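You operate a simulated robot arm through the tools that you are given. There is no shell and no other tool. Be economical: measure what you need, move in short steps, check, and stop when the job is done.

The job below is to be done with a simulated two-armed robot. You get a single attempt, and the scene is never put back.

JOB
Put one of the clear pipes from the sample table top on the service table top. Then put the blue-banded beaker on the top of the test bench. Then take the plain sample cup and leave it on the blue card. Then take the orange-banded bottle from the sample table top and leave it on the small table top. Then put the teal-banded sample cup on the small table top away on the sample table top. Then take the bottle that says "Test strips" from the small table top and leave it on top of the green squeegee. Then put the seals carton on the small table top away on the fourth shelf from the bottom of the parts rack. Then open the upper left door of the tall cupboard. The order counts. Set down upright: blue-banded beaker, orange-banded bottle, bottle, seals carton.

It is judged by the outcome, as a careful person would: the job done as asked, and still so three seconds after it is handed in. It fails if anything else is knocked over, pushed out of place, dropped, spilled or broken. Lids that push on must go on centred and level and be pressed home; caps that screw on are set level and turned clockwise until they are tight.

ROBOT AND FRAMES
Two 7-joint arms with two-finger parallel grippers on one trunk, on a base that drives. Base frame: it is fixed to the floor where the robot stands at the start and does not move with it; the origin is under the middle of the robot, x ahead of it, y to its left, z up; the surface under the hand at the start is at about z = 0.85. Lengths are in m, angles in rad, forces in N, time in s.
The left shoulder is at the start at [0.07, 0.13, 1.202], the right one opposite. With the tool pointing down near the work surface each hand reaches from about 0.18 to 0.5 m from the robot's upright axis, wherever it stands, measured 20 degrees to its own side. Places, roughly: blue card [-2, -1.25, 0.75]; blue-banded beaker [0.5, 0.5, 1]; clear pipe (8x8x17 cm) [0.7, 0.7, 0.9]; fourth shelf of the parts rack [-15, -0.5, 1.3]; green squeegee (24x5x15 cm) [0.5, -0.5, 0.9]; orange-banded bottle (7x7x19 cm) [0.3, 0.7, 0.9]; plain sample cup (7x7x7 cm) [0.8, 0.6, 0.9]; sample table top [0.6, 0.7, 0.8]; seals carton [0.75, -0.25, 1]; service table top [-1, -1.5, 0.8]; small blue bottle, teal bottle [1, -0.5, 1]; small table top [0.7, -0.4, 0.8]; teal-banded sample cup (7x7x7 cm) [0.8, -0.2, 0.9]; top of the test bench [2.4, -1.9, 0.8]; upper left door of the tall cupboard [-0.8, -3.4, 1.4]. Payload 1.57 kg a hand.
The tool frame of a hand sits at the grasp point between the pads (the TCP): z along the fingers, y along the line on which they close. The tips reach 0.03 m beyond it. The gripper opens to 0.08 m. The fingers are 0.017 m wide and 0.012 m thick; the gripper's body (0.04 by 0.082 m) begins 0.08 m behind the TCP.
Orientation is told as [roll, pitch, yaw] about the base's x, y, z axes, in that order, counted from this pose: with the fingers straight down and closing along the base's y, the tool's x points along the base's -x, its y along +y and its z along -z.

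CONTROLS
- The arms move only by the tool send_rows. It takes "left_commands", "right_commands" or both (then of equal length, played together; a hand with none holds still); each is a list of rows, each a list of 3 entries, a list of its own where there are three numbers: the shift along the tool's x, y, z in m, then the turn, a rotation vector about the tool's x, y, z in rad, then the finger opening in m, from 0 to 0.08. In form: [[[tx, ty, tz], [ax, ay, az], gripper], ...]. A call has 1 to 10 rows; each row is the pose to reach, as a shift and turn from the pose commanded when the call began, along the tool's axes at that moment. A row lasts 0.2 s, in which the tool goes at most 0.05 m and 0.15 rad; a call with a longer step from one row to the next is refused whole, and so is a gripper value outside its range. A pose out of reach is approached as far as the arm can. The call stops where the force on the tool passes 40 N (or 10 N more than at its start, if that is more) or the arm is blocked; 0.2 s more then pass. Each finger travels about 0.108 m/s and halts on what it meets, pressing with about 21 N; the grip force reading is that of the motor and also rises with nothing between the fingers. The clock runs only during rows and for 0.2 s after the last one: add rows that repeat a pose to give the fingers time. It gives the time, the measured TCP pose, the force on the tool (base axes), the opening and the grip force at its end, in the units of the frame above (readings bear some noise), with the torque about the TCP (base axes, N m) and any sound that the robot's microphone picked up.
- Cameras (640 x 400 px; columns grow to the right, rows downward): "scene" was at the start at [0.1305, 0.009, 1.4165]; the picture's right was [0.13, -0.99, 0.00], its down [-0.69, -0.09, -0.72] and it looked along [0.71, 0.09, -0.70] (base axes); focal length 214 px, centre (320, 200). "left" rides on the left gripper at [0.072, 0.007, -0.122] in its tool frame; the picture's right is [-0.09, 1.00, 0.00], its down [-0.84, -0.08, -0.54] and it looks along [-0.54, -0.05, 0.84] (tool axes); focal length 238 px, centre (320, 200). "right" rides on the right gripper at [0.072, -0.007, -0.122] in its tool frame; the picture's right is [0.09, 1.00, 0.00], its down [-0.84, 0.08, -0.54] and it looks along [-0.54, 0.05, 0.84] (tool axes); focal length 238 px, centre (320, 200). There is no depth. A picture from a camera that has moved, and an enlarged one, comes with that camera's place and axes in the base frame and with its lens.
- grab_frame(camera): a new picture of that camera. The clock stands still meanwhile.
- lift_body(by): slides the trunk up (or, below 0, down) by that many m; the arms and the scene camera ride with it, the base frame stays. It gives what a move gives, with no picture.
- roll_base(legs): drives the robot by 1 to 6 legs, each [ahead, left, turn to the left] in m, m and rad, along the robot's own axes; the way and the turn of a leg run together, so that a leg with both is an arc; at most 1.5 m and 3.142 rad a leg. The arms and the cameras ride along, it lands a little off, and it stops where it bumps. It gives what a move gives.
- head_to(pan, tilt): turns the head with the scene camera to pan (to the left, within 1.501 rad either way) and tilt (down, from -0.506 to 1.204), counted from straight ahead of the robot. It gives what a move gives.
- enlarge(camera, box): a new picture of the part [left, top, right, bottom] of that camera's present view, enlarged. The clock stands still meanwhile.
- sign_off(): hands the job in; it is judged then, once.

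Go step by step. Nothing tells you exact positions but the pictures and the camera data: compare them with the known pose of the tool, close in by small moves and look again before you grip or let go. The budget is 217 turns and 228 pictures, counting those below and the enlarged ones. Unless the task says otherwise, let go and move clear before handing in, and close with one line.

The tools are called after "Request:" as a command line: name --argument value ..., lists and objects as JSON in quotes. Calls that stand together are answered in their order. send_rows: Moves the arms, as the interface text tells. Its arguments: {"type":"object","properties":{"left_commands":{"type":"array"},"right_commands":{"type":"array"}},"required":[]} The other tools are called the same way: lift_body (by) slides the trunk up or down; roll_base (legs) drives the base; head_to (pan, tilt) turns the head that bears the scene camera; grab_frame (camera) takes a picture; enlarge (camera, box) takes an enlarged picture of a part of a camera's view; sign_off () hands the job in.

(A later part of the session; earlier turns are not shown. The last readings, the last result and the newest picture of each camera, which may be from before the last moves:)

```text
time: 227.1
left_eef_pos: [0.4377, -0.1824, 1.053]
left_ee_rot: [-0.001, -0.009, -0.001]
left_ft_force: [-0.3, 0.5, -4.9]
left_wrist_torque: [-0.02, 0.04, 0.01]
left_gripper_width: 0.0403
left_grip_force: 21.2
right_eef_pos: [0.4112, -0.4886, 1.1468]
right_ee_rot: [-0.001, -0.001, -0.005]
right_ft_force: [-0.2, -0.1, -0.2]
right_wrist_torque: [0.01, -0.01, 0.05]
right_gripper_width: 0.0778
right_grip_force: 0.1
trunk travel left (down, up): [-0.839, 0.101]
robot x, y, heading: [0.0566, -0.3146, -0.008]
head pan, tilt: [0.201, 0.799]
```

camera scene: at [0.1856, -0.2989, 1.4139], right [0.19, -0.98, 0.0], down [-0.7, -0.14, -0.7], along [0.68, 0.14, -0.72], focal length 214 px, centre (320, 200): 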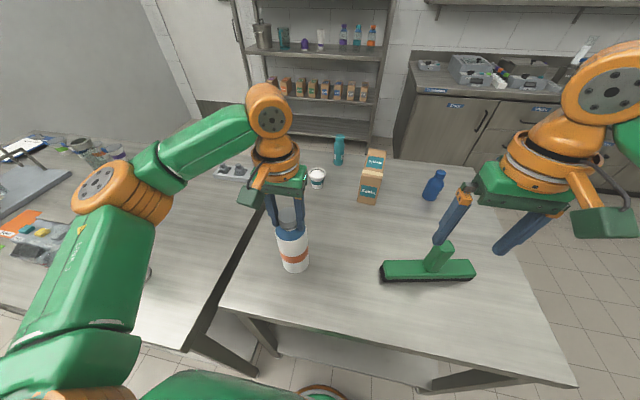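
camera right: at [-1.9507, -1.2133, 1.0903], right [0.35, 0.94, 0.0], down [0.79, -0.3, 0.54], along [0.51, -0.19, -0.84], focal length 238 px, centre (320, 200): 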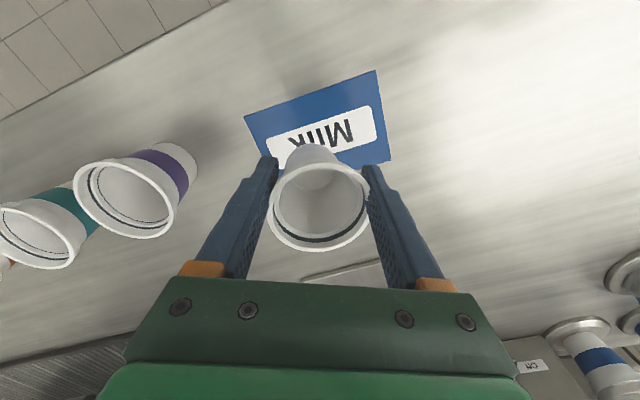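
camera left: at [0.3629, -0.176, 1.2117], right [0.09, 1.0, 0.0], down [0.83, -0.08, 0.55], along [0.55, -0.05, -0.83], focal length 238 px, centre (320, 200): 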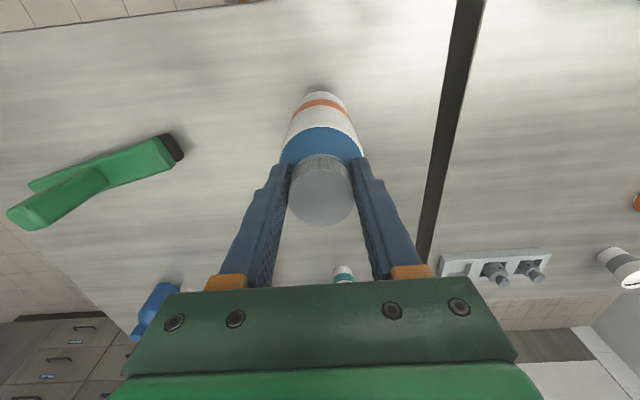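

Request:
send_rows --left_commands '[[[0, 0, 0.003], [0, 0, 0], 0.02], [[0, 0, 0.005], [0, 0, 0], 0.02]]'

Request:
send_rows --left_commands '[[[0, 0, 0.002], [0, 0, 0], 0.02], [[0, 0, 0.005], [0, 0, 0], 0.02]]'

```text
time: 227.7
left_eef_pos: [0.4373, -0.1821, 1.0476]
left_ee_rot: [-0.002, -0.01, 0.0]
left_ft_force: [0.0, 0.4, -6.1]
left_wrist_torque: [0.03, 0.03, 0.02]
left_gripper_width: 0.0403
left_grip_force: 20.5
right_eef_pos: [0.4115, -0.4885, 1.1467]
right_ee_rot: [-0.001, 0.001, -0.004]
right_ft_force: [0.3, -0.9, 0.3]
right_wrist_torque: [0.03, 0.0, 0.0]
right_gripper_width: 0.0781
right_grip_force: 0.1
trunk travel left (down, up): [-0.839, 0.101]
robot x, y, heading: [0.0577, -0.3109, -0.008]
head pan, tilt: [0.201, 0.799]
```

```text
time: 228.3
left_eef_pos: [0.4367, -0.1816, 1.043]
left_ee_rot: [-0.003, -0.008, -0.001]
left_ft_force: [-0.8, 0.0, -5.5]
left_wrist_torque: [-0.01, 0.01, 0.01]
left_gripper_width: 0.0403
left_grip_force: 20.9
right_eef_pos: [0.4124, -0.4894, 1.1474]
right_ee_rot: [0.001, 0.0, -0.005]
right_ft_force: [1.0, 0.0, 0.6]
right_wrist_torque: [-0.02, -0.04, -0.01]
right_gripper_width: 0.078
right_grip_force: 0.0
trunk travel left (down, up): [-0.839, 0.101]
robot x, y, heading: [0.0544, -0.3123, -0.005]
head pan, tilt: [0.201, 0.799]
```

Request:
send_rows --left_commands '[[[0, 0, 0.003], [0, 0, 0], 0.02], [[0, 0, 0.006], [0, 0, 0], 0.02]]'

Request:
enlarge --camera "scene" --box '[250, 190, 350, 290]'

```text
time: 229.1
left_eef_pos: [0.4341, -0.1805, 1.0416]
left_ee_rot: [-0.003, -0.02, 0.0]
left_ft_force: [0.8, 4.3, 24.5]
left_wrist_torque: [0.59, 0.4, 0.07]
left_gripper_width: 0.0414
left_grip_force: 20.8
right_eef_pos: [0.4074, -0.4883, 1.1478]
right_ee_rot: [0.003, -0.004, -0.004]
right_ft_force: [0.2, 0.1, 0.4]
right_wrist_torque: [-0.02, 0.02, 0.01]
right_gripper_width: 0.0778
right_grip_force: 0.0
trunk travel left (down, up): [-0.839, 0.101]
robot x, y, heading: [0.0567, -0.3124, 0.001]
head pan, tilt: [0.201, 0.799]
stopped in row 2 (left hand): the force on the tool passed its limit at 41 N (the readings are from after the stop); the commanded pose is now the measured one
```

```text
4.00 times, centred on (300, 240) of scene
camera zoom: at [0.1807, -0.2997, 1.4144], right [0.2, -0.98, 0.0], down [-0.7, -0.14, -0.7], along [0.69, 0.14, -0.72], focal length 858 px, centre (400, 40)
```

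zoom: 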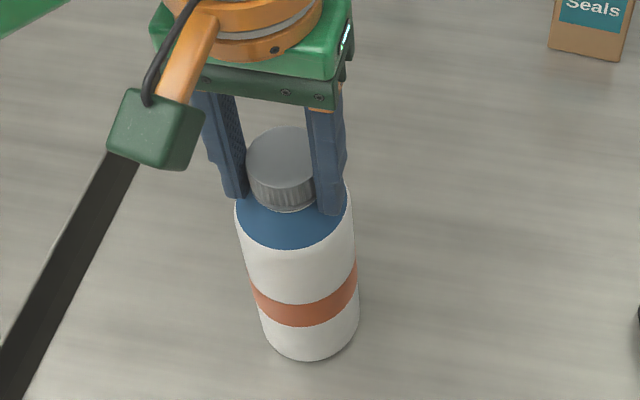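

The bottle is down. I ease off, open, and rise.

Request:
send_rows --left_commands '[[[0, 0, -0.0015], [0, 0, 0], 0.03], [[0, 0, -0.0015], [0, 0, 0], 0.06], [[0, 0, -0.0015], [0, 0, 0], 0.075], [[0, 0, -0.0015], [0, 0, 0], 0.075], [[0, 0, -0.045], [0, 0, 0], 0.075], [[0, 0, -0.09], [0, 0, 0], 0.075], [[0, 0, -0.135], [0, 0, 0], 0.075], [[0.04, 0, -0.16], [0, 0, 0], 0.075], [[0.08, 0, -0.17], [0, 0, 0], 0.075]]'

Request:
grab_frame --camera "scene"

```text
time: 231.1
left_eef_pos: [0.3516, -0.1802, 1.2073]
left_ee_rot: [-0.002, -0.016, 0.002]
left_ft_force: [0.1, 0.6, -1.3]
left_wrist_torque: [0.01, -0.03, 0.01]
left_gripper_width: 0.0748
left_grip_force: 0.0
right_eef_pos: [0.4095, -0.4881, 1.148]
right_ee_rot: [0.002, -0.004, -0.003]
right_ft_force: [0.4, 0.8, 0.2]
right_wrist_torque: [-0.01, -0.05, 0.02]
right_gripper_width: 0.0777
right_grip_force: 0.1
trunk travel left (down, up): [-0.839, 0.101]
robot x, y, heading: [0.0562, -0.3121, -0.002]
head pan, tilt: [0.201, 0.799]
```

```text
143 pictures are left
camera scene: at [0.1817, -0.2987, 1.4143], right [0.2, -0.98, 0.0], down [-0.7, -0.14, -0.7], along [0.68, 0.14, -0.72], focal length 214 px, centre (320, 200)
```

scene: 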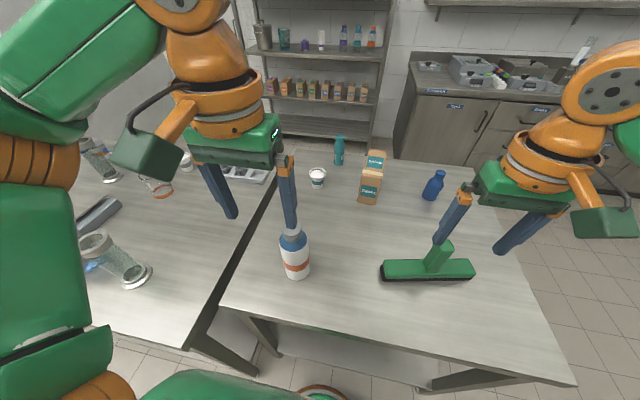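

The bottle stands on the small table. I read the small bottles' labels before going behind.

Request:
enlarge --camera "scene" --box '[320, 125, 380, 165]'

Request:
enlarge --camera "scene" --box '[300, 140, 460, 240]'

```text
10.00 times, centred on (350, 145) of scene
camera zoom: at [0.1817, -0.2987, 1.4143], right [0.2, -0.98, 0.0], down [-0.7, -0.14, -0.7], along [0.68, 0.14, -0.72], focal length 2145 px, centre (20, 750)
```

zoom: 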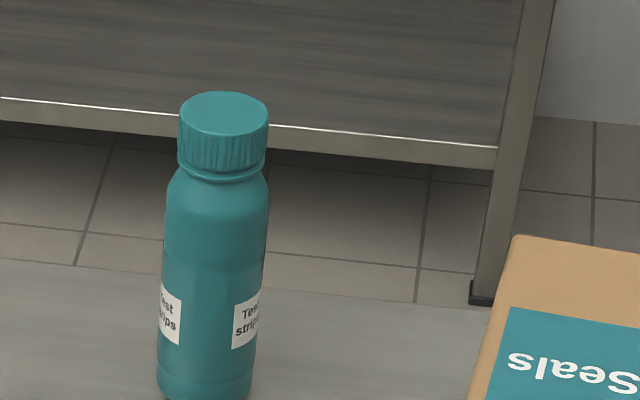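

```text
4.00 times, centred on (380, 190) of scene
camera zoom: at [0.1817, -0.2987, 1.4143], right [0.2, -0.98, 0.0], down [-0.7, -0.14, -0.7], along [0.68, 0.14, -0.72], focal length 858 px, centre (80, 240)
```

zoom: 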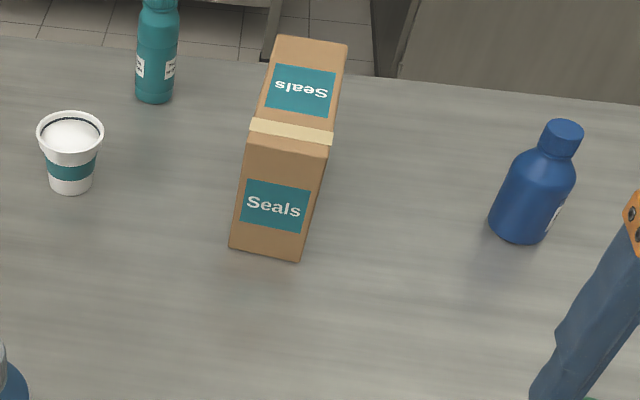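

The teal bottle is the "Test strips" one, at about (0.945, -0.222). I drive around to the back of the small table.

Request:
roll_base --legs '[[-0.3, 0, 0], [0, -1.1, 0], [1.5, 0, 0], [0.25, 0, 0], [0, 0, 3.14], [0, -1.1, 0]]'

Request:
head_to --pan 0.0 --tilt 0.7

Request:
grab_frame --camera "scene"

```text
time: 259.4
left_eef_pos: [1.2395, -0.454, 1.2073]
left_ee_rot: [0.0, -0.016, 3.112]
left_ft_force: [0.5, -1.1, -0.7]
left_wrist_torque: [0.0, -0.01, -0.02]
left_gripper_width: 0.0749
left_grip_force: 0.0
right_eef_pos: [1.1932, -0.1463, 1.1469]
right_ee_rot: [0.001, -0.003, 3.108]
right_ft_force: [0.1, -0.1, 0.5]
right_wrist_torque: [0.0, -0.02, 0.01]
right_gripper_width: 0.0779
right_grip_force: 0.1
trunk travel left (down, up): [-0.839, 0.101]
robot x, y, heading: [1.5419, -0.3334, 3.108]
head pan, tilt: [0.201, 0.799]
```

```text
time: 260.1
left_eef_pos: [1.2396, -0.4523, 1.2073]
left_ee_rot: [-0.003, -0.015, 3.112]
left_ft_force: [0.5, 0.0, -0.5]
left_wrist_torque: [0.0, 0.0, 0.02]
left_gripper_width: 0.075
left_grip_force: 0.0
right_eef_pos: [1.1916, -0.1442, 1.1475]
right_ee_rot: [0.001, -0.002, 3.109]
right_ft_force: [-0.4, -0.2, 0.1]
right_wrist_torque: [0.0, -0.01, -0.01]
right_gripper_width: 0.0779
right_grip_force: 0.1
trunk travel left (down, up): [-0.839, 0.101]
robot x, y, heading: [1.5414, -0.3301, 3.108]
head pan, tilt: [0.0, 0.7]
```

```text
140 pictures are left
camera scene: at [1.4061, -0.3278, 1.4222], right [0.03, 1.0, 0.0], down [0.64, -0.02, -0.76], along [-0.76, 0.02, -0.64], focal length 214 px, centre (320, 200)
```

scene: 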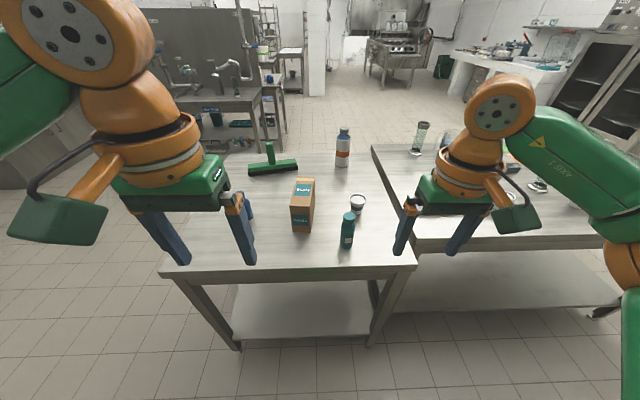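

The cup is near (0.815, -0.175). I straighten, drive closer, and look with the right wrist camera.

Request:
roll_base --legs '[[0.27, 0, 0.034]]'

Request:
grab_frame --camera "right"

Request:
grab_frame --camera "scene"

```text
time: 262.1
left_eef_pos: [0.9738, -0.4593, 1.2091]
left_ee_rot: [-0.003, -0.016, -3.137]
left_ft_force: [0.6, 0.2, 0.4]
left_wrist_torque: [0.01, -0.02, 0.01]
left_gripper_width: 0.075
left_grip_force: 0.1
right_eef_pos: [0.9163, -0.1532, 1.1483]
right_ee_rot: [0.002, -0.002, -3.141]
right_ft_force: [0.4, -0.3, 0.1]
right_wrist_torque: [-0.03, 0.02, -0.03]
right_gripper_width: 0.0782
right_grip_force: 0.1
trunk travel left (down, up): [-0.839, 0.101]
robot x, y, heading: [1.2739, -0.3263, -3.14]
head pan, tilt: [0.0, 0.7]
```

```text
139 pictures are left
camera right: at [0.989, -0.1457, 1.271], right [0.09, -1.0, 0.0], down [-0.83, -0.08, 0.54], along [-0.54, -0.05, -0.84], focal length 238 px, centre (320, 200)
```

right: 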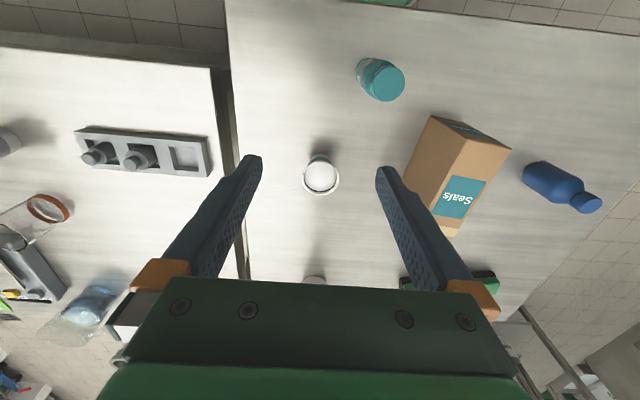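

```text
138 pictures are left
camera scene: at [1.137, -0.3284, 1.4226], right [0.0, 1.0, 0.0], down [0.64, 0.0, -0.77], along [-0.77, 0.0, -0.64], focal length 214 px, centre (320, 200)
```

scene: 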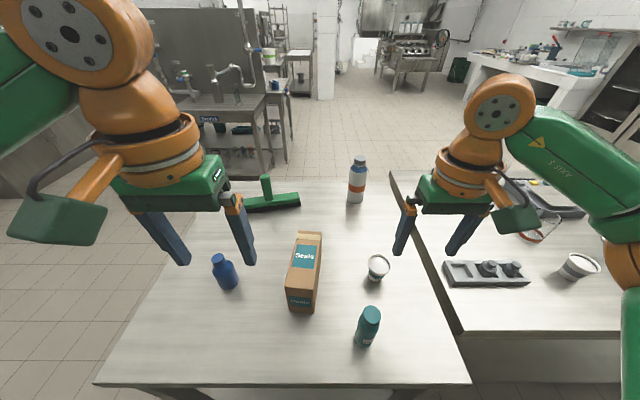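

Request:
send_rows --right_commands '[[[-0.04, 0.005, 0], [0, -0.08, 0], 0.08], [[-0.08, 0.01, 0], [0, -0.15, 0], 0.08], [[-0.109, 0.013, 0.02], [0, -0.15, 0], 0.08], [[-0.109, 0.013, 0.065], [0, -0.15, 0], 0.08], [[-0.109, 0.013, 0.11], [0, -0.15, 0], 0.08], [[-0.109, 0.013, 0.13], [0, -0.15, 0], 0.08]]'

Request:
grab_frame --camera "right"

Request:
enlarge --camera "scene" --box '[300, 200, 460, 350]'

```text
time: 263.4
left_eef_pos: [0.9719, -0.4587, 1.2091]
left_ee_rot: [-0.001, -0.016, -3.137]
left_ft_force: [0.1, -0.1, 1.1]
left_wrist_torque: [0.03, 0.03, -0.04]
left_gripper_width: 0.0748
left_grip_force: 0.1
right_eef_pos: [0.8047, -0.1665, 1.0168]
right_ee_rot: [-0.001, -0.153, -3.138]
right_ft_force: [-0.2, 0.5, -0.1]
right_wrist_torque: [-0.03, -0.01, -0.01]
right_gripper_width: 0.0797
right_grip_force: 0.0
trunk travel left (down, up): [-0.839, 0.101]
robot x, y, heading: [1.2697, -0.3258, -3.138]
head pan, tilt: [0.0, 0.7]
```

```text
137 pictures are left
camera right: at [0.8942, -0.1595, 1.1282], right [0.09, -1.0, -0.01], down [-0.75, -0.08, 0.66], along [-0.66, -0.05, -0.75], focal length 238 px, centre (320, 200)
```

right: 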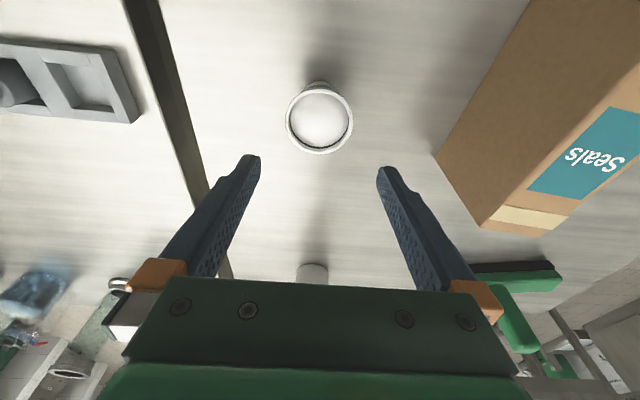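

```text
2.67 times, centred on (380, 275) of scene
camera zoom: at [1.1335, -0.3288, 1.4222], right [0.0, 1.0, 0.0], down [0.64, 0.0, -0.76], along [-0.76, 0.0, -0.64], focal length 572 px, centre (160, 0)
```

zoom: 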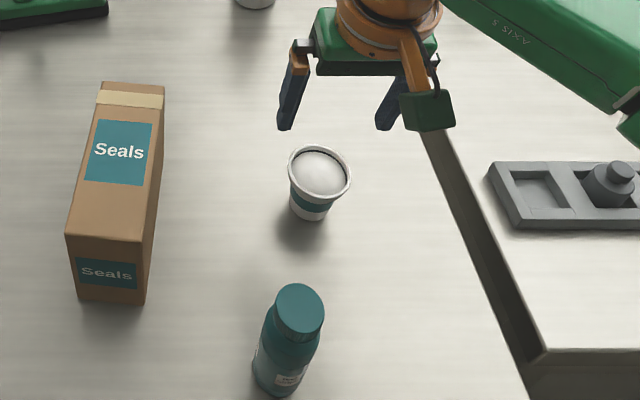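

The cup reads (0.805, -0.166), right under the hand. I descend and grip.

Request:
send_rows --right_commands '[[[0.006, 0, 0.04], [0, 0, 0], 0.08], [[0.012, 0, 0.075], [0, 0, 0], 0.08], [[0.017, 0, 0.11], [0, 0, 0], 0.08], [[0.017, 0, 0.11], [0, 0, 0], 0.08]]'

Request:
grab_frame --camera "right"

```text
time: 264.4
left_eef_pos: [0.9725, -0.4599, 1.2076]
left_ee_rot: [-0.002, -0.016, -3.137]
left_ft_force: [-0.3, 1.0, 0.1]
left_wrist_torque: [-0.01, 0.02, -0.01]
left_gripper_width: 0.0749
left_grip_force: 0.1
right_eef_pos: [0.8051, -0.1659, 0.9058]
right_ee_rot: [0.001, -0.153, -3.14]
right_ft_force: [0.0, -0.3, 0.3]
right_wrist_torque: [-0.01, 0.04, 0.01]
right_gripper_width: 0.0801
right_grip_force: 0.1
trunk travel left (down, up): [-0.839, 0.101]
robot x, y, heading: [1.271, -0.3254, -3.144]
head pan, tilt: [0.0, 0.7]
```

```text
135 pictures are left
camera right: at [0.895, -0.1591, 1.0165], right [0.09, -1.0, -0.01], down [-0.75, -0.08, 0.66], along [-0.66, -0.05, -0.75], focal length 238 px, centre (320, 200)
```

right: 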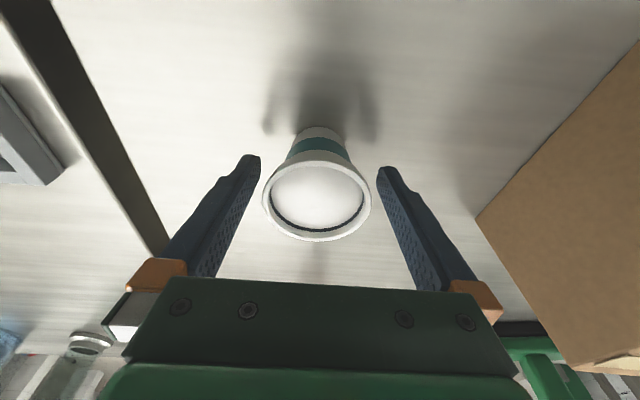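

Request:
send_rows --right_commands '[[[0, 0, 0], [0, 0, 0], 0.06], [[0, 0, 0], [0, 0, 0], 0.04], [[0, 0, 0], [0, 0, 0], 0.03], [[0, 0, 0], [0, 0, 0], 0.03]]'

Request:
send_rows --right_commands '[[[-0.004, 0, -0.025], [0, 0, 0], 0.03], [[-0.009, 0, -0.06], [0, 0, 0], 0.03]]'

Request:
grab_frame --camera "right"

```text
time: 265.4
left_eef_pos: [0.972, -0.46, 1.2086]
left_ee_rot: [-0.001, -0.016, -3.135]
left_ft_force: [-0.1, 0.0, 0.1]
left_wrist_torque: [0.01, -0.02, 0.05]
left_gripper_width: 0.0751
left_grip_force: 0.0
right_eef_pos: [0.8049, -0.1667, 0.9062]
right_ee_rot: [0.002, -0.15, -3.14]
right_ft_force: [-0.4, -0.1, 1.0]
right_wrist_torque: [0.01, -0.02, 0.02]
right_gripper_width: 0.0625
right_grip_force: 21.0
trunk travel left (down, up): [-0.839, 0.101]
robot x, y, heading: [1.2726, -0.3292, -3.142]
head pan, tilt: [0.0, 0.7]
```

```text
time: 266.1
left_eef_pos: [0.9726, -0.4602, 1.2075]
left_ee_rot: [-0.001, -0.016, -3.135]
left_ft_force: [0.2, 0.8, -0.4]
left_wrist_torque: [0.02, 0.04, 0.01]
left_gripper_width: 0.0749
left_grip_force: 0.1
right_eef_pos: [0.8068, -0.1668, 0.9671]
right_ee_rot: [-0.001, -0.15, -3.141]
right_ft_force: [0.4, 0.5, 0.0]
right_wrist_torque: [0.03, 0.06, -0.01]
right_gripper_width: 0.0626
right_grip_force: 20.8
trunk travel left (down, up): [-0.839, 0.101]
robot x, y, heading: [1.2715, -0.3243, -3.139]
head pan, tilt: [0.0, 0.7]
```

```text
134 pictures are left
camera right: at [0.8957, -0.159, 1.0778], right [0.09, -1.0, -0.01], down [-0.75, -0.08, 0.66], along [-0.66, -0.05, -0.75], focal length 238 px, centre (320, 200)
```

right: 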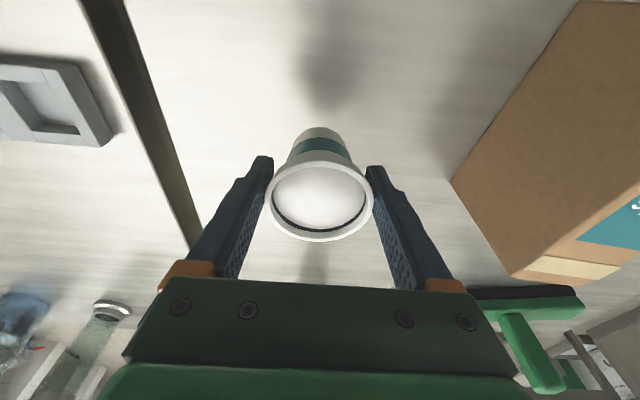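

Held level. I lift it above the other items and strafe to the sample table's free area.

Request:
send_rows --right_commands '[[[-0.007, 0, -0.045], [0, 0, 0], 0.03], [[-0.014, 0, -0.09], [0, 0, 0], 0.03], [[-0.021, 0, -0.135], [0, 0, 0], 0.03], [[-0.025, 0, -0.165], [0, 0, 0], 0.03]]'

Request:
roll_base --legs '[[0, -0.42, 0]]'

Request:
grab_frame --camera "scene"

Request:
grab_frame --camera "right"

```text
time: 267.1
left_eef_pos: [0.9714, -0.4602, 1.2082]
left_ee_rot: [0.0, -0.016, -3.136]
left_ft_force: [0.4, 0.1, 0.6]
left_wrist_torque: [0.0, -0.02, 0.0]
left_gripper_width: 0.0751
left_grip_force: 0.0
right_eef_pos: [0.8062, -0.1654, 1.1339]
right_ee_rot: [0.001, -0.15, -3.141]
right_ft_force: [0.2, 0.0, -1.4]
right_wrist_torque: [-0.02, -0.02, 0.03]
right_gripper_width: 0.0625
right_grip_force: 20.4
trunk travel left (down, up): [-0.839, 0.101]
robot x, y, heading: [1.2667, -0.3277, -3.137]
head pan, tilt: [0.0, 0.7]
```

```text
time: 269.6
left_eef_pos: [0.9706, -0.0461, 1.2073]
left_ee_rot: [-0.002, -0.015, -3.138]
left_ft_force: [-0.6, -0.5, -0.3]
left_wrist_torque: [0.02, -0.01, 0.03]
left_gripper_width: 0.0751
left_grip_force: 0.1
right_eef_pos: [0.8045, 0.2484, 1.133]
right_ee_rot: [-0.001, -0.151, -3.142]
right_ft_force: [-0.1, 0.6, 0.8]
right_wrist_torque: [0.03, -0.01, 0.01]
right_gripper_width: 0.0624
right_grip_force: 21.2
trunk travel left (down, up): [-0.839, 0.101]
robot x, y, heading: [1.2738, 0.0907, -3.146]
head pan, tilt: [0.0, 0.7]
```

```text
133 pictures are left
camera scene: at [1.133, 0.0848, 1.4222], right [0.0, 1.0, 0.0], down [0.64, 0.0, -0.76], along [-0.76, 0.0, -0.64], focal length 214 px, centre (320, 200)
```

scene: 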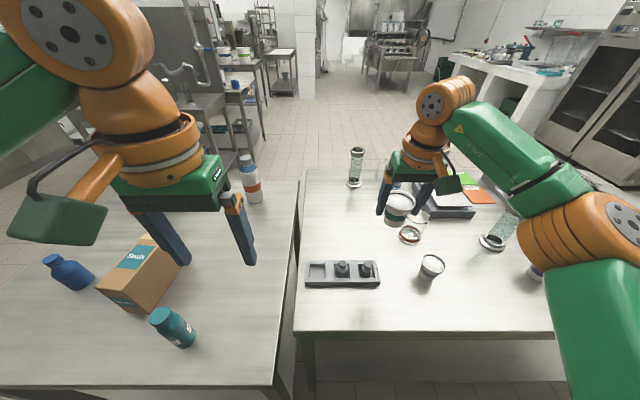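

```text
132 pictures are left
camera right: at [0.8948, 0.2563, 1.2446], right [0.09, -1.0, -0.01], down [-0.75, -0.08, 0.66], along [-0.66, -0.05, -0.75], focal length 238 px, centre (320, 200)
```

right: 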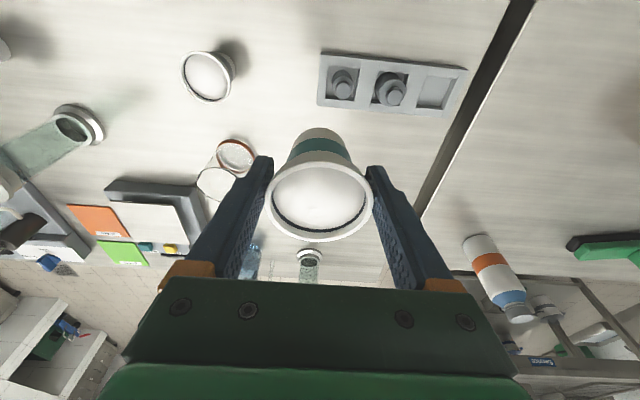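

The slotted tray occupies this spot, so the vacated place between the gray cup and the lidded cups is better. I strafe another 0.305 m.

Request:
roll_base --legs '[[0, -0.305, 0.004]]'

Request:
grab_frame --camera "right"

Request:
enlarge --camera "scene" --box '[320, 170, 520, 300]'

```text
time: 271.7
left_eef_pos: [0.9705, 0.2568, 1.207]
left_ee_rot: [-0.004, -0.016, -3.131]
left_ft_force: [0.4, 0.1, -0.6]
left_wrist_torque: [0.03, -0.01, 0.05]
left_gripper_width: 0.075
left_grip_force: 0.1
right_eef_pos: [0.8043, 0.5509, 1.1333]
right_ee_rot: [-0.002, -0.15, -3.136]
right_ft_force: [0.2, 0.7, -1.9]
right_wrist_torque: [-0.02, 0.0, 0.02]
right_gripper_width: 0.0625
right_grip_force: 20.6
trunk travel left (down, up): [-0.839, 0.101]
robot x, y, heading: [1.2705, 0.3956, -3.136]
head pan, tilt: [0.0, 0.7]
```

```text
131 pictures are left
camera right: at [0.8928, 0.5592, 1.2447], right [0.1, -1.0, -0.02], down [-0.75, -0.08, 0.66], along [-0.66, -0.05, -0.75], focal length 238 px, centre (320, 200)
```

right: 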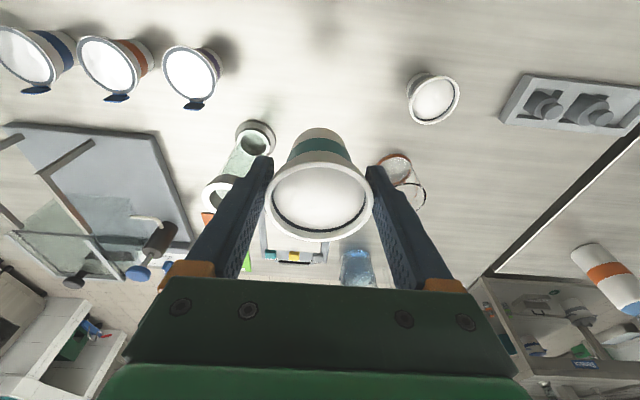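

```text
3.08 times, centred on (420, 235) of scene
camera zoom: at [1.1321, 0.3891, 1.4222], right [-0.01, 1.0, 0.0], down [0.64, 0.01, -0.76], along [-0.76, 0.0, -0.64], focal length 660 px, centre (12, 92)
```

zoom: 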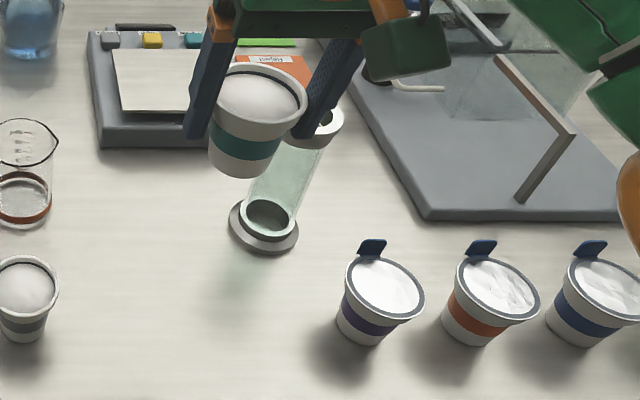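

Request:
send_rows --right_commands '[[[0.007, 0, 0.045], [0, 0, 0], 0.03], [[0.014, 0, 0.09], [0, 0, 0], 0.03], [[0.02, 0, 0.135], [0, 0, 0], 0.03], [[0.027, 0, 0.175], [0, 0, 0], 0.03], [[0.031, 0, 0.205], [0, 0, 0], 0.03], [[0.0325, 0, 0.2126], [0, 0, 0], 0.03]]'

Request:
grab_frame --camera "right"

```text
time: 273.1
left_eef_pos: [0.9698, 0.26, 1.2074]
left_ee_rot: [-0.002, -0.014, -3.131]
left_ft_force: [0.7, 0.3, 0.2]
left_wrist_torque: [0.03, -0.02, 0.03]
left_gripper_width: 0.0749
left_grip_force: 0.1
right_eef_pos: [0.8037, 0.5534, 0.9197]
right_ee_rot: [0.0, -0.151, -3.135]
right_ft_force: [-0.1, -0.9, -0.6]
right_wrist_torque: [0.03, -0.02, 0.01]
right_gripper_width: 0.0624
right_grip_force: 21.1
trunk travel left (down, up): [-0.839, 0.101]
robot x, y, heading: [1.2685, 0.396, -3.133]
head pan, tilt: [0.0, 0.7]
```

```text
129 pictures are left
camera right: at [0.8938, 0.5612, 1.0297], right [0.1, -1.0, -0.01], down [-0.75, -0.08, 0.66], along [-0.66, -0.05, -0.75], focal length 238 px, centre (320, 200)
```

right: 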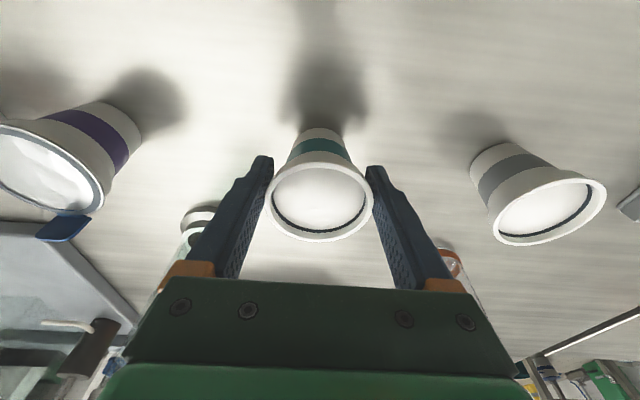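

Request:
send_rows --right_commands '[[[0.0006, 0, 0.004], [0, 0, 0], 0.03], [[0.0013, 0, 0.0085], [0, 0, 0], 0.03]]'

Request:
send_rows --right_commands '[[[0.0003, 0, 0.0025], [0, 0, 0], 0.03], [[0.0007, 0, 0.005], [0, 0, 0], 0.03]]'

```text
time: 273.7
left_eef_pos: [0.9708, 0.2602, 1.2092]
left_ee_rot: [-0.001, -0.016, -3.132]
left_ft_force: [-0.1, 0.5, 0.0]
left_wrist_torque: [0.02, 0.01, 0.02]
left_gripper_width: 0.0748
left_grip_force: 0.1
right_eef_pos: [0.8049, 0.5536, 0.9089]
right_ee_rot: [0.002, -0.151, -3.136]
right_ft_force: [-0.1, 0.5, -1.1]
right_wrist_torque: [-0.01, -0.04, 0.01]
right_gripper_width: 0.0625
right_grip_force: 20.8
trunk travel left (down, up): [-0.839, 0.101]
robot x, y, heading: [1.2682, 0.3928, -3.136]
head pan, tilt: [0.0, 0.7]
```

```text
time: 274.3
left_eef_pos: [0.9726, 0.2605, 1.2065]
left_ee_rot: [-0.001, -0.016, -3.132]
left_ft_force: [0.5, 0.5, -0.1]
left_wrist_torque: [0.02, -0.01, -0.02]
left_gripper_width: 0.0749
left_grip_force: 0.1
right_eef_pos: [0.8036, 0.5533, 0.9067]
right_ee_rot: [0.002, -0.153, -3.136]
right_ft_force: [-0.5, 0.9, 5.3]
right_wrist_torque: [-0.07, 0.05, -0.03]
right_gripper_width: 0.0623
right_grip_force: 20.9
trunk travel left (down, up): [-0.839, 0.101]
robot x, y, heading: [1.2672, 0.3915, -3.133]
head pan, tilt: [0.0, 0.7]
```

Contact made. I open and rise.

Request:
send_rows --right_commands '[[[0, 0, 0], [0, 0, 0], 0.07], [[0, 0, 0], [0, 0, 0], 0.08], [[0, 0, 0], [0, 0, 0], 0.08], [[-0.006, 0, -0.04], [0, 0, 0], 0.08], [[-0.012, 0, -0.085], [0, 0, 0], 0.08], [[-0.02, 0, -0.13], [0, 0, 0], 0.08], [[-0.02, 0, -0.175], [0, 0, 0], 0.08], [[0.0, 0, -0.215], [0, 0.08, 0], 0.08], [[0.03, 0, -0.24], [0, 0.15, 0], 0.08]]'

Request:
grab_frame --camera "scene"

```text
time: 276.3
left_eef_pos: [0.9723, 0.2601, 1.2075]
left_ee_rot: [-0.001, -0.017, -3.131]
left_ft_force: [0.5, -0.2, 0.1]
left_wrist_torque: [-0.01, 0.0, -0.01]
left_gripper_width: 0.0752
left_grip_force: 0.1
right_eef_pos: [0.8711, 0.5533, 1.1377]
right_ee_rot: [0.001, -0.001, -3.137]
right_ft_force: [0.0, -0.4, -0.1]
right_wrist_torque: [0.0, 0.01, 0.02]
right_gripper_width: 0.0798
right_grip_force: 0.0
trunk travel left (down, up): [-0.839, 0.101]
robot x, y, heading: [1.2677, 0.393, -3.135]
head pan, tilt: [0.0, 0.7]
```

```text
128 pictures are left
camera scene: at [1.1335, 0.392, 1.4224], right [-0.01, 1.0, 0.0], down [0.64, 0.0, -0.77], along [-0.77, 0.0, -0.64], focal length 214 px, centre (320, 200)
```

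scene: 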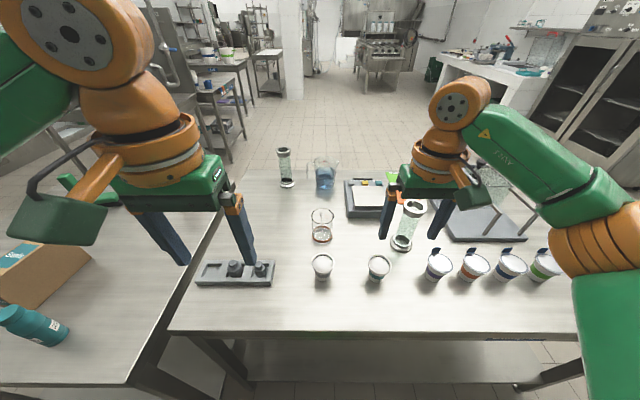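

The teal cup stands on the sample table. I strafe back to the "Test strips" bottle.

Request:
roll_base --legs '[[0, 0.775, -0.006]]'

Request:
grab_frame --camera "right"

Request:
grab_frame --camera "scene"

```text
time: 280.5
left_eef_pos: [0.9732, -0.514, 1.2078]
left_ee_rot: [0.0, -0.016, -3.138]
left_ft_force: [0.4, 0.9, 1.2]
left_wrist_torque: [-0.02, 0.03, 0.03]
left_gripper_width: 0.0749
left_grip_force: 0.1
right_eef_pos: [0.8735, -0.22, 1.1371]
right_ee_rot: [0.002, -0.001, 3.141]
right_ft_force: [-0.6, 0.2, -0.2]
right_wrist_torque: [-0.02, 0.0, 0.0]
right_gripper_width: 0.08
right_grip_force: 0.1
trunk travel left (down, up): [-0.839, 0.101]
robot x, y, heading: [1.2729, -0.3844, 3.142]
head pan, tilt: [0.0, 0.7]
```

```text
127 pictures are left
camera right: at [0.9446, -0.2129, 1.2606], right [0.09, -1.0, 0.0], down [-0.84, -0.08, 0.54], along [-0.54, -0.05, -0.84], focal length 238 px, centre (320, 200)
```

right: 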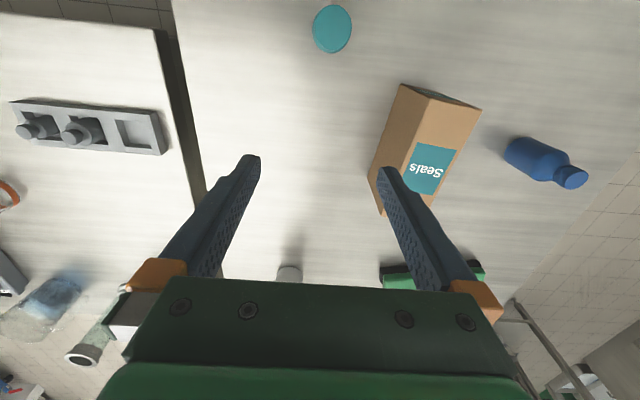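

```text
126 pictures are left
camera scene: at [1.1347, -0.3833, 1.4223], right [0.0, 1.0, 0.0], down [0.64, 0.0, -0.76], along [-0.76, 0.0, -0.64], focal length 214 px, centre (320, 200)
```

scene: 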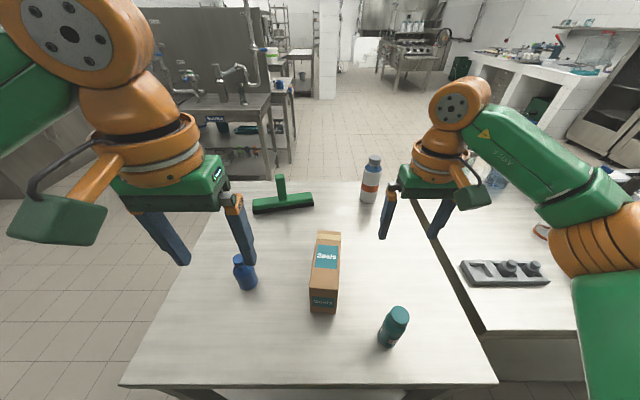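

Request:
send_rows --right_commands '[[[0.04, 0.003, 0], [0, 0, 0], 0.07], [[0.08, 0.006, 0.01], [0, 0, 0], 0.065], [[0.09, 0.006, 0.04], [0, 0, 0], 0.065], [[0.09, 0.006, 0.06], [0, 0, 0], 0.065]]'

Request:
grab_frame --camera "right"

Request:
enlarge --camera "scene" --box '[320, 230, 460, 370]'

```text
time: 281.5
left_eef_pos: [0.9711, -0.5155, 1.2077]
left_ee_rot: [-0.002, -0.016, -3.139]
left_ft_force: [0.9, -0.1, 0.3]
left_wrist_torque: [-0.03, -0.01, 0.01]
left_gripper_width: 0.075
left_grip_force: 0.1
right_eef_pos: [0.9625, -0.2278, 1.0771]
right_ee_rot: [0.003, 0.001, 3.142]
right_ft_force: [0.3, -0.3, 0.2]
right_wrist_torque: [-0.01, -0.04, -0.02]
right_gripper_width: 0.0651
right_grip_force: 0.2
trunk travel left (down, up): [-0.839, 0.101]
robot x, y, heading: [1.2744, -0.3819, 3.135]
head pan, tilt: [0.0, 0.7]
```

```text
125 pictures are left
camera right: at [1.0348, -0.2203, 1.2004], right [0.09, -1.0, 0.0], down [-0.84, -0.08, 0.54], along [-0.54, -0.05, -0.84], focal length 238 px, centre (320, 200)
```

right: 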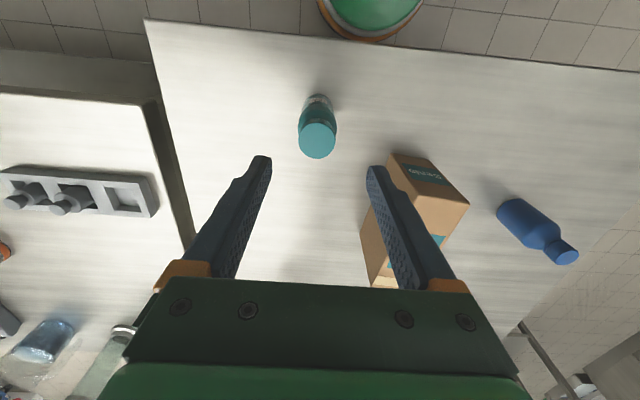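

```text
2.86 times, centred on (390, 300) of scene
camera zoom: at [1.1341, -0.3845, 1.4222], right [0.0, 1.0, 0.0], down [0.64, 0.0, -0.76], along [-0.76, 0.0, -0.64], focal length 613 px, centre (120, -86)
```

zoom: 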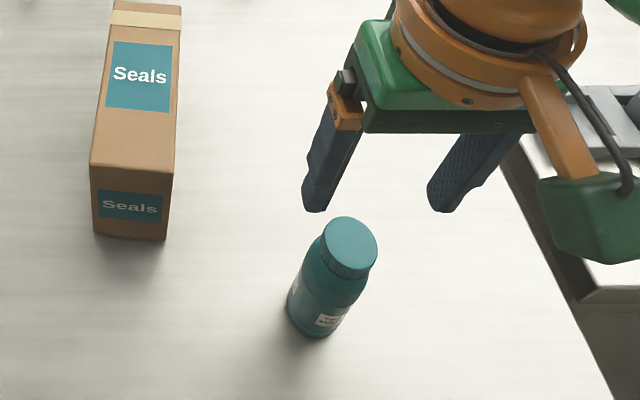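

Request:
send_rows --right_commands '[[[-0.001, -0.002, 0.04], [0, 0, 0], 0.065], [[-0.001, -0.002, 0.08], [0, 0, 0], 0.065]]'

Request:
grab_frame --camera "right"

```text
time: 282.1
left_eef_pos: [0.9715, -0.5156, 1.207]
left_ee_rot: [-0.002, -0.015, -3.139]
left_ft_force: [0.8, 0.2, 0.3]
left_wrist_torque: [-0.01, 0.02, 0.0]
left_gripper_width: 0.075
left_grip_force: 0.0
right_eef_pos: [0.9627, -0.2238, 0.9963]
right_ee_rot: [0.002, -0.002, 3.141]
right_ft_force: [0.1, 0.0, -0.3]
right_wrist_torque: [-0.02, 0.02, -0.02]
right_gripper_width: 0.065
right_grip_force: 0.1
trunk travel left (down, up): [-0.839, 0.101]
robot x, y, heading: [1.2692, -0.3806, 3.146]
head pan, tilt: [0.0, 0.7]
```

```text
123 pictures are left
camera right: at [1.0338, -0.2167, 1.1197], right [0.09, -1.0, 0.0], down [-0.84, -0.08, 0.54], along [-0.54, -0.05, -0.84], focal length 238 px, centre (320, 200)
```

right: 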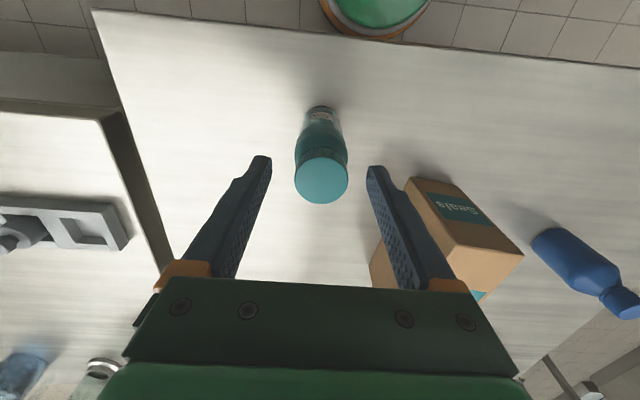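

Request:
send_rows --right_commands '[[[-0.001, 0, 0.03], [0, 0, 0], 0.065], [[-0.001, 0, 0.055], [0, 0, 0], 0.065], [[-0.001, 0, 0.055], [0, 0, 0], 0.04], [[-0.001, 0, 0.055], [0, 0, 0], 0.02], [[-0.001, 0, 0.055], [0, 0, 0], 0.02]]'

Request:
send_rows --right_commands '[[[0, 0, -0.025], [0, 0, 0], 0.02], [[0, 0, -0.06], [0, 0, 0], 0.02]]'

Request:
grab_frame --camera "right"

```text
time: 283.3
left_eef_pos: [0.9723, -0.5157, 1.2072]
left_ee_rot: [-0.001, -0.015, -3.138]
left_ft_force: [-0.6, 0.2, 0.0]
left_wrist_torque: [0.0, 0.03, 0.02]
left_gripper_width: 0.075
left_grip_force: 0.0
right_eef_pos: [0.9609, -0.2248, 0.9416]
right_ee_rot: [0.002, 0.0, 3.14]
right_ft_force: [0.0, 0.3, -0.2]
right_wrist_torque: [-0.04, 0.02, 0.01]
right_gripper_width: 0.0409
right_grip_force: 20.9
trunk travel left (down, up): [-0.839, 0.101]
robot x, y, heading: [1.2705, -0.3784, 3.143]
head pan, tilt: [0.0, 0.7]
```

```text
time: 283.9
left_eef_pos: [0.9726, -0.5159, 1.2074]
left_ee_rot: [-0.003, -0.016, -3.138]
left_ft_force: [0.3, -0.6, 0.5]
left_wrist_torque: [-0.01, -0.01, 0.0]
left_gripper_width: 0.0751
left_grip_force: 0.0
right_eef_pos: [0.9597, -0.2251, 1.0036]
right_ee_rot: [0.0, -0.001, 3.14]
right_ft_force: [-0.3, -0.3, -1.1]
right_wrist_torque: [-0.01, -0.02, -0.01]
right_gripper_width: 0.0407
right_grip_force: 21.4
trunk travel left (down, up): [-0.839, 0.101]
robot x, y, heading: [1.269, -0.3845, 3.138]
head pan, tilt: [0.0, 0.7]
```

```text
122 pictures are left
camera right: at [1.0325, -0.2182, 1.1259], right [0.09, -1.0, 0.0], down [-0.84, -0.08, 0.54], along [-0.54, -0.05, -0.84], focal length 238 px, centre (320, 200)
```

right: 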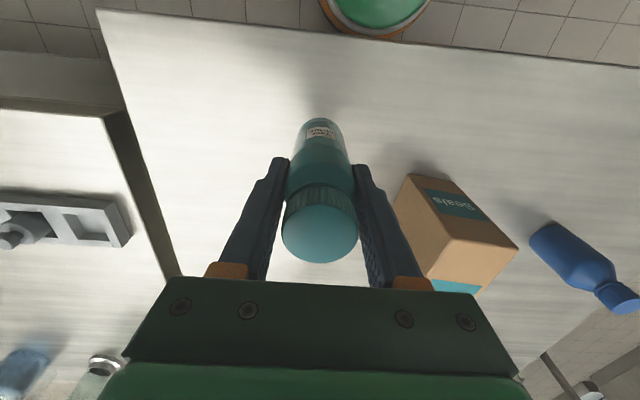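

Bottle held. I raise it and drive around to the front of the small table.

Request:
send_rows --right_commands '[[[0, 0, -0.045], [0, 0, 0], 0.02], [[0, 0, -0.09], [0, 0, 0], 0.02], [[0, 0, -0.135], [0, 0, 0], 0.02], [[0, 0, -0.18], [0, 0, 0], 0.02], [[0, 0, -0.2], [0, 0, 0], 0.02]]'

Request:
roll_base --legs '[[-0.2, 0, 0], [0, 1.05, 0], [1.4, 0, 0], [0.35, 0, 0], [0, -1.06, 0], [0, 0, 3.14]]'

Request:
head_to --pan -0.3 --tilt 0.75

Request:
grab_frame --camera "scene"

```text
time: 285.1
left_eef_pos: [0.9738, -0.5156, 1.2077]
left_ee_rot: [-0.002, -0.017, -3.137]
left_ft_force: [-0.2, -1.5, 0.8]
left_wrist_torque: [0.02, 0.02, 0.01]
left_gripper_width: 0.0749
left_grip_force: 0.2
right_eef_pos: [0.9612, -0.224, 1.204]
right_ee_rot: [-0.001, 0.001, 3.142]
right_ft_force: [-0.9, -0.5, -1.1]
right_wrist_torque: [0.03, 0.0, -0.02]
right_gripper_width: 0.0408
right_grip_force: 21.2
trunk travel left (down, up): [-0.839, 0.101]
robot x, y, heading: [1.2722, -0.3846, 3.142]
head pan, tilt: [0.0, 0.7]
```

```text
time: 312.4
left_eef_pos: [0.029, -0.2442, 1.2076]
left_ee_rot: [0.0, -0.016, -0.014]
left_ft_force: [-0.3, -0.5, 0.4]
left_wrist_torque: [-0.02, -0.01, -0.01]
left_gripper_width: 0.075
left_grip_force: 0.0
right_eef_pos: [0.0367, -0.5348, 1.2022]
right_ee_rot: [0.002, -0.001, -0.018]
right_ft_force: [0.4, -1.1, -1.4]
right_wrist_torque: [0.01, 0.0, -0.01]
right_gripper_width: 0.0413
right_grip_force: 21.1
trunk travel left (down, up): [-0.839, 0.101]
robot x, y, heading: [-0.272, -0.368, -0.011]
head pan, tilt: [0.0, 0.7]
```

```text
time: 313.2
left_eef_pos: [0.029, -0.245, 1.2071]
left_ee_rot: [-0.001, -0.016, -0.014]
left_ft_force: [-0.3, -0.4, -0.5]
left_wrist_torque: [-0.01, -0.02, 0.01]
left_gripper_width: 0.0749
left_grip_force: 0.0
right_eef_pos: [0.036, -0.5349, 1.2029]
right_ee_rot: [0.002, 0.001, -0.017]
right_ft_force: [-0.2, 0.4, -1.6]
right_wrist_torque: [-0.02, -0.03, 0.0]
right_gripper_width: 0.0411
right_grip_force: 20.4
trunk travel left (down, up): [-0.839, 0.101]
robot x, y, heading: [-0.273, -0.3725, -0.018]
head pan, tilt: [-0.3, 0.75]
```

```text
121 pictures are left
camera scene: at [-0.1438, -0.4005, 1.418], right [-0.31, -0.95, 0.0], down [-0.65, 0.21, -0.73], along [0.69, -0.23, -0.68], focal length 214 px, centre (320, 200)
```

scene: 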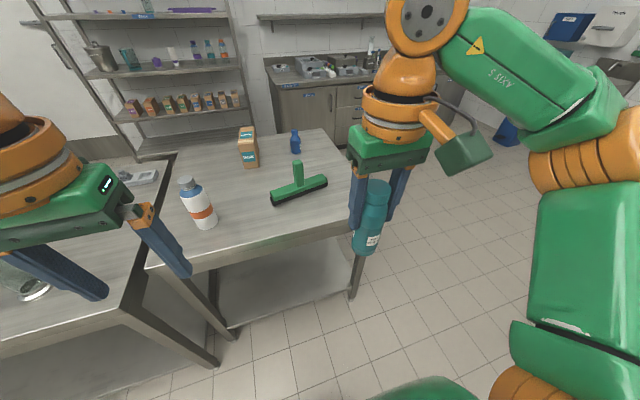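

Request:
roll_base --legs '[[0.3, 0, 0.015]]'

Request:
grab_frame --camera "scene"

Request:
grab_frame --camera "right"

```text
time: 315.2
left_eef_pos: [0.3247, -0.2416, 1.2087]
left_ee_rot: [-0.004, -0.019, 0.005]
left_ft_force: [0.3, 0.4, 0.4]
left_wrist_torque: [0.01, 0.0, 0.0]
left_gripper_width: 0.075
left_grip_force: 0.1
right_eef_pos: [0.3375, -0.5316, 1.2033]
right_ee_rot: [0.001, -0.004, 0.002]
right_ft_force: [0.0, 0.2, -0.6]
right_wrist_torque: [0.04, -0.02, 0.01]
right_gripper_width: 0.0412
right_grip_force: 20.8
trunk travel left (down, up): [-0.839, 0.101]
robot x, y, heading: [0.0306, -0.3734, -0.002]
head pan, tilt: [-0.3, 0.75]
```

```text
120 pictures are left
camera scene: at [0.1549, -0.4005, 1.4183], right [-0.29, -0.96, 0.0], down [-0.65, 0.2, -0.73], along [0.7, -0.21, -0.68], focal length 214 px, centre (320, 200)
```

scene: 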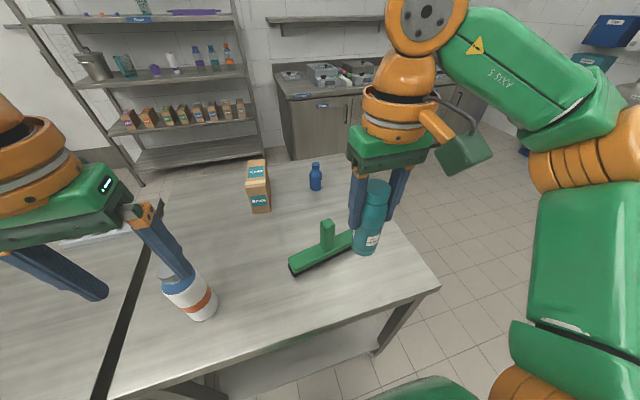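

```text
119 pictures are left
camera right: at [0.2654, -0.5384, 1.3264], right [-0.09, 1.0, 0.0], down [0.83, 0.08, 0.54], along [0.54, 0.05, -0.84], focal length 238 px, centre (320, 200)
```

right: 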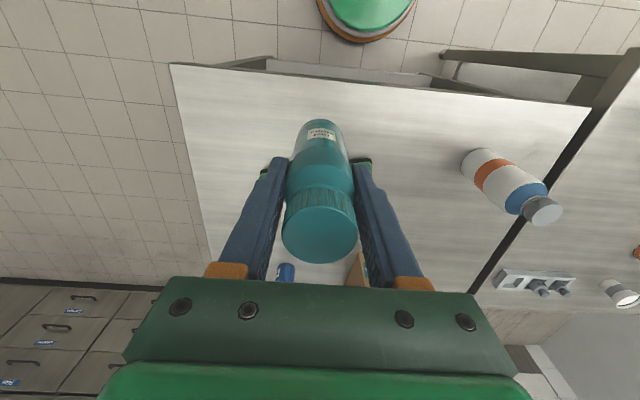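

Request:
enlarge --camera "scene" --box '[260, 190, 400, 290]'

```text
4.00 times, centred on (330, 240) of scene
camera zoom: at [0.1549, -0.4005, 1.4183], right [-0.29, -0.96, 0.0], down [-0.65, 0.2, -0.73], along [0.7, -0.21, -0.68], focal length 858 px, centre (280, 40)
```

zoom: 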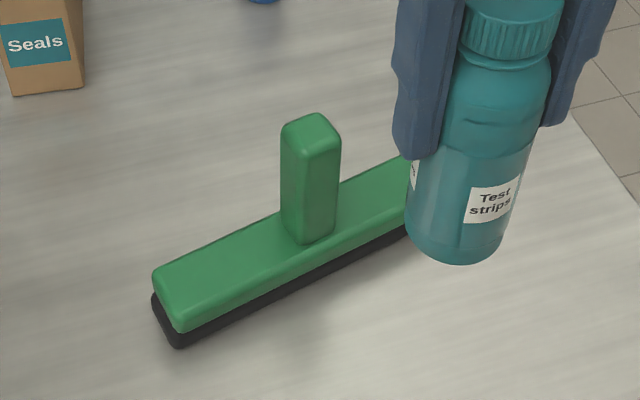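

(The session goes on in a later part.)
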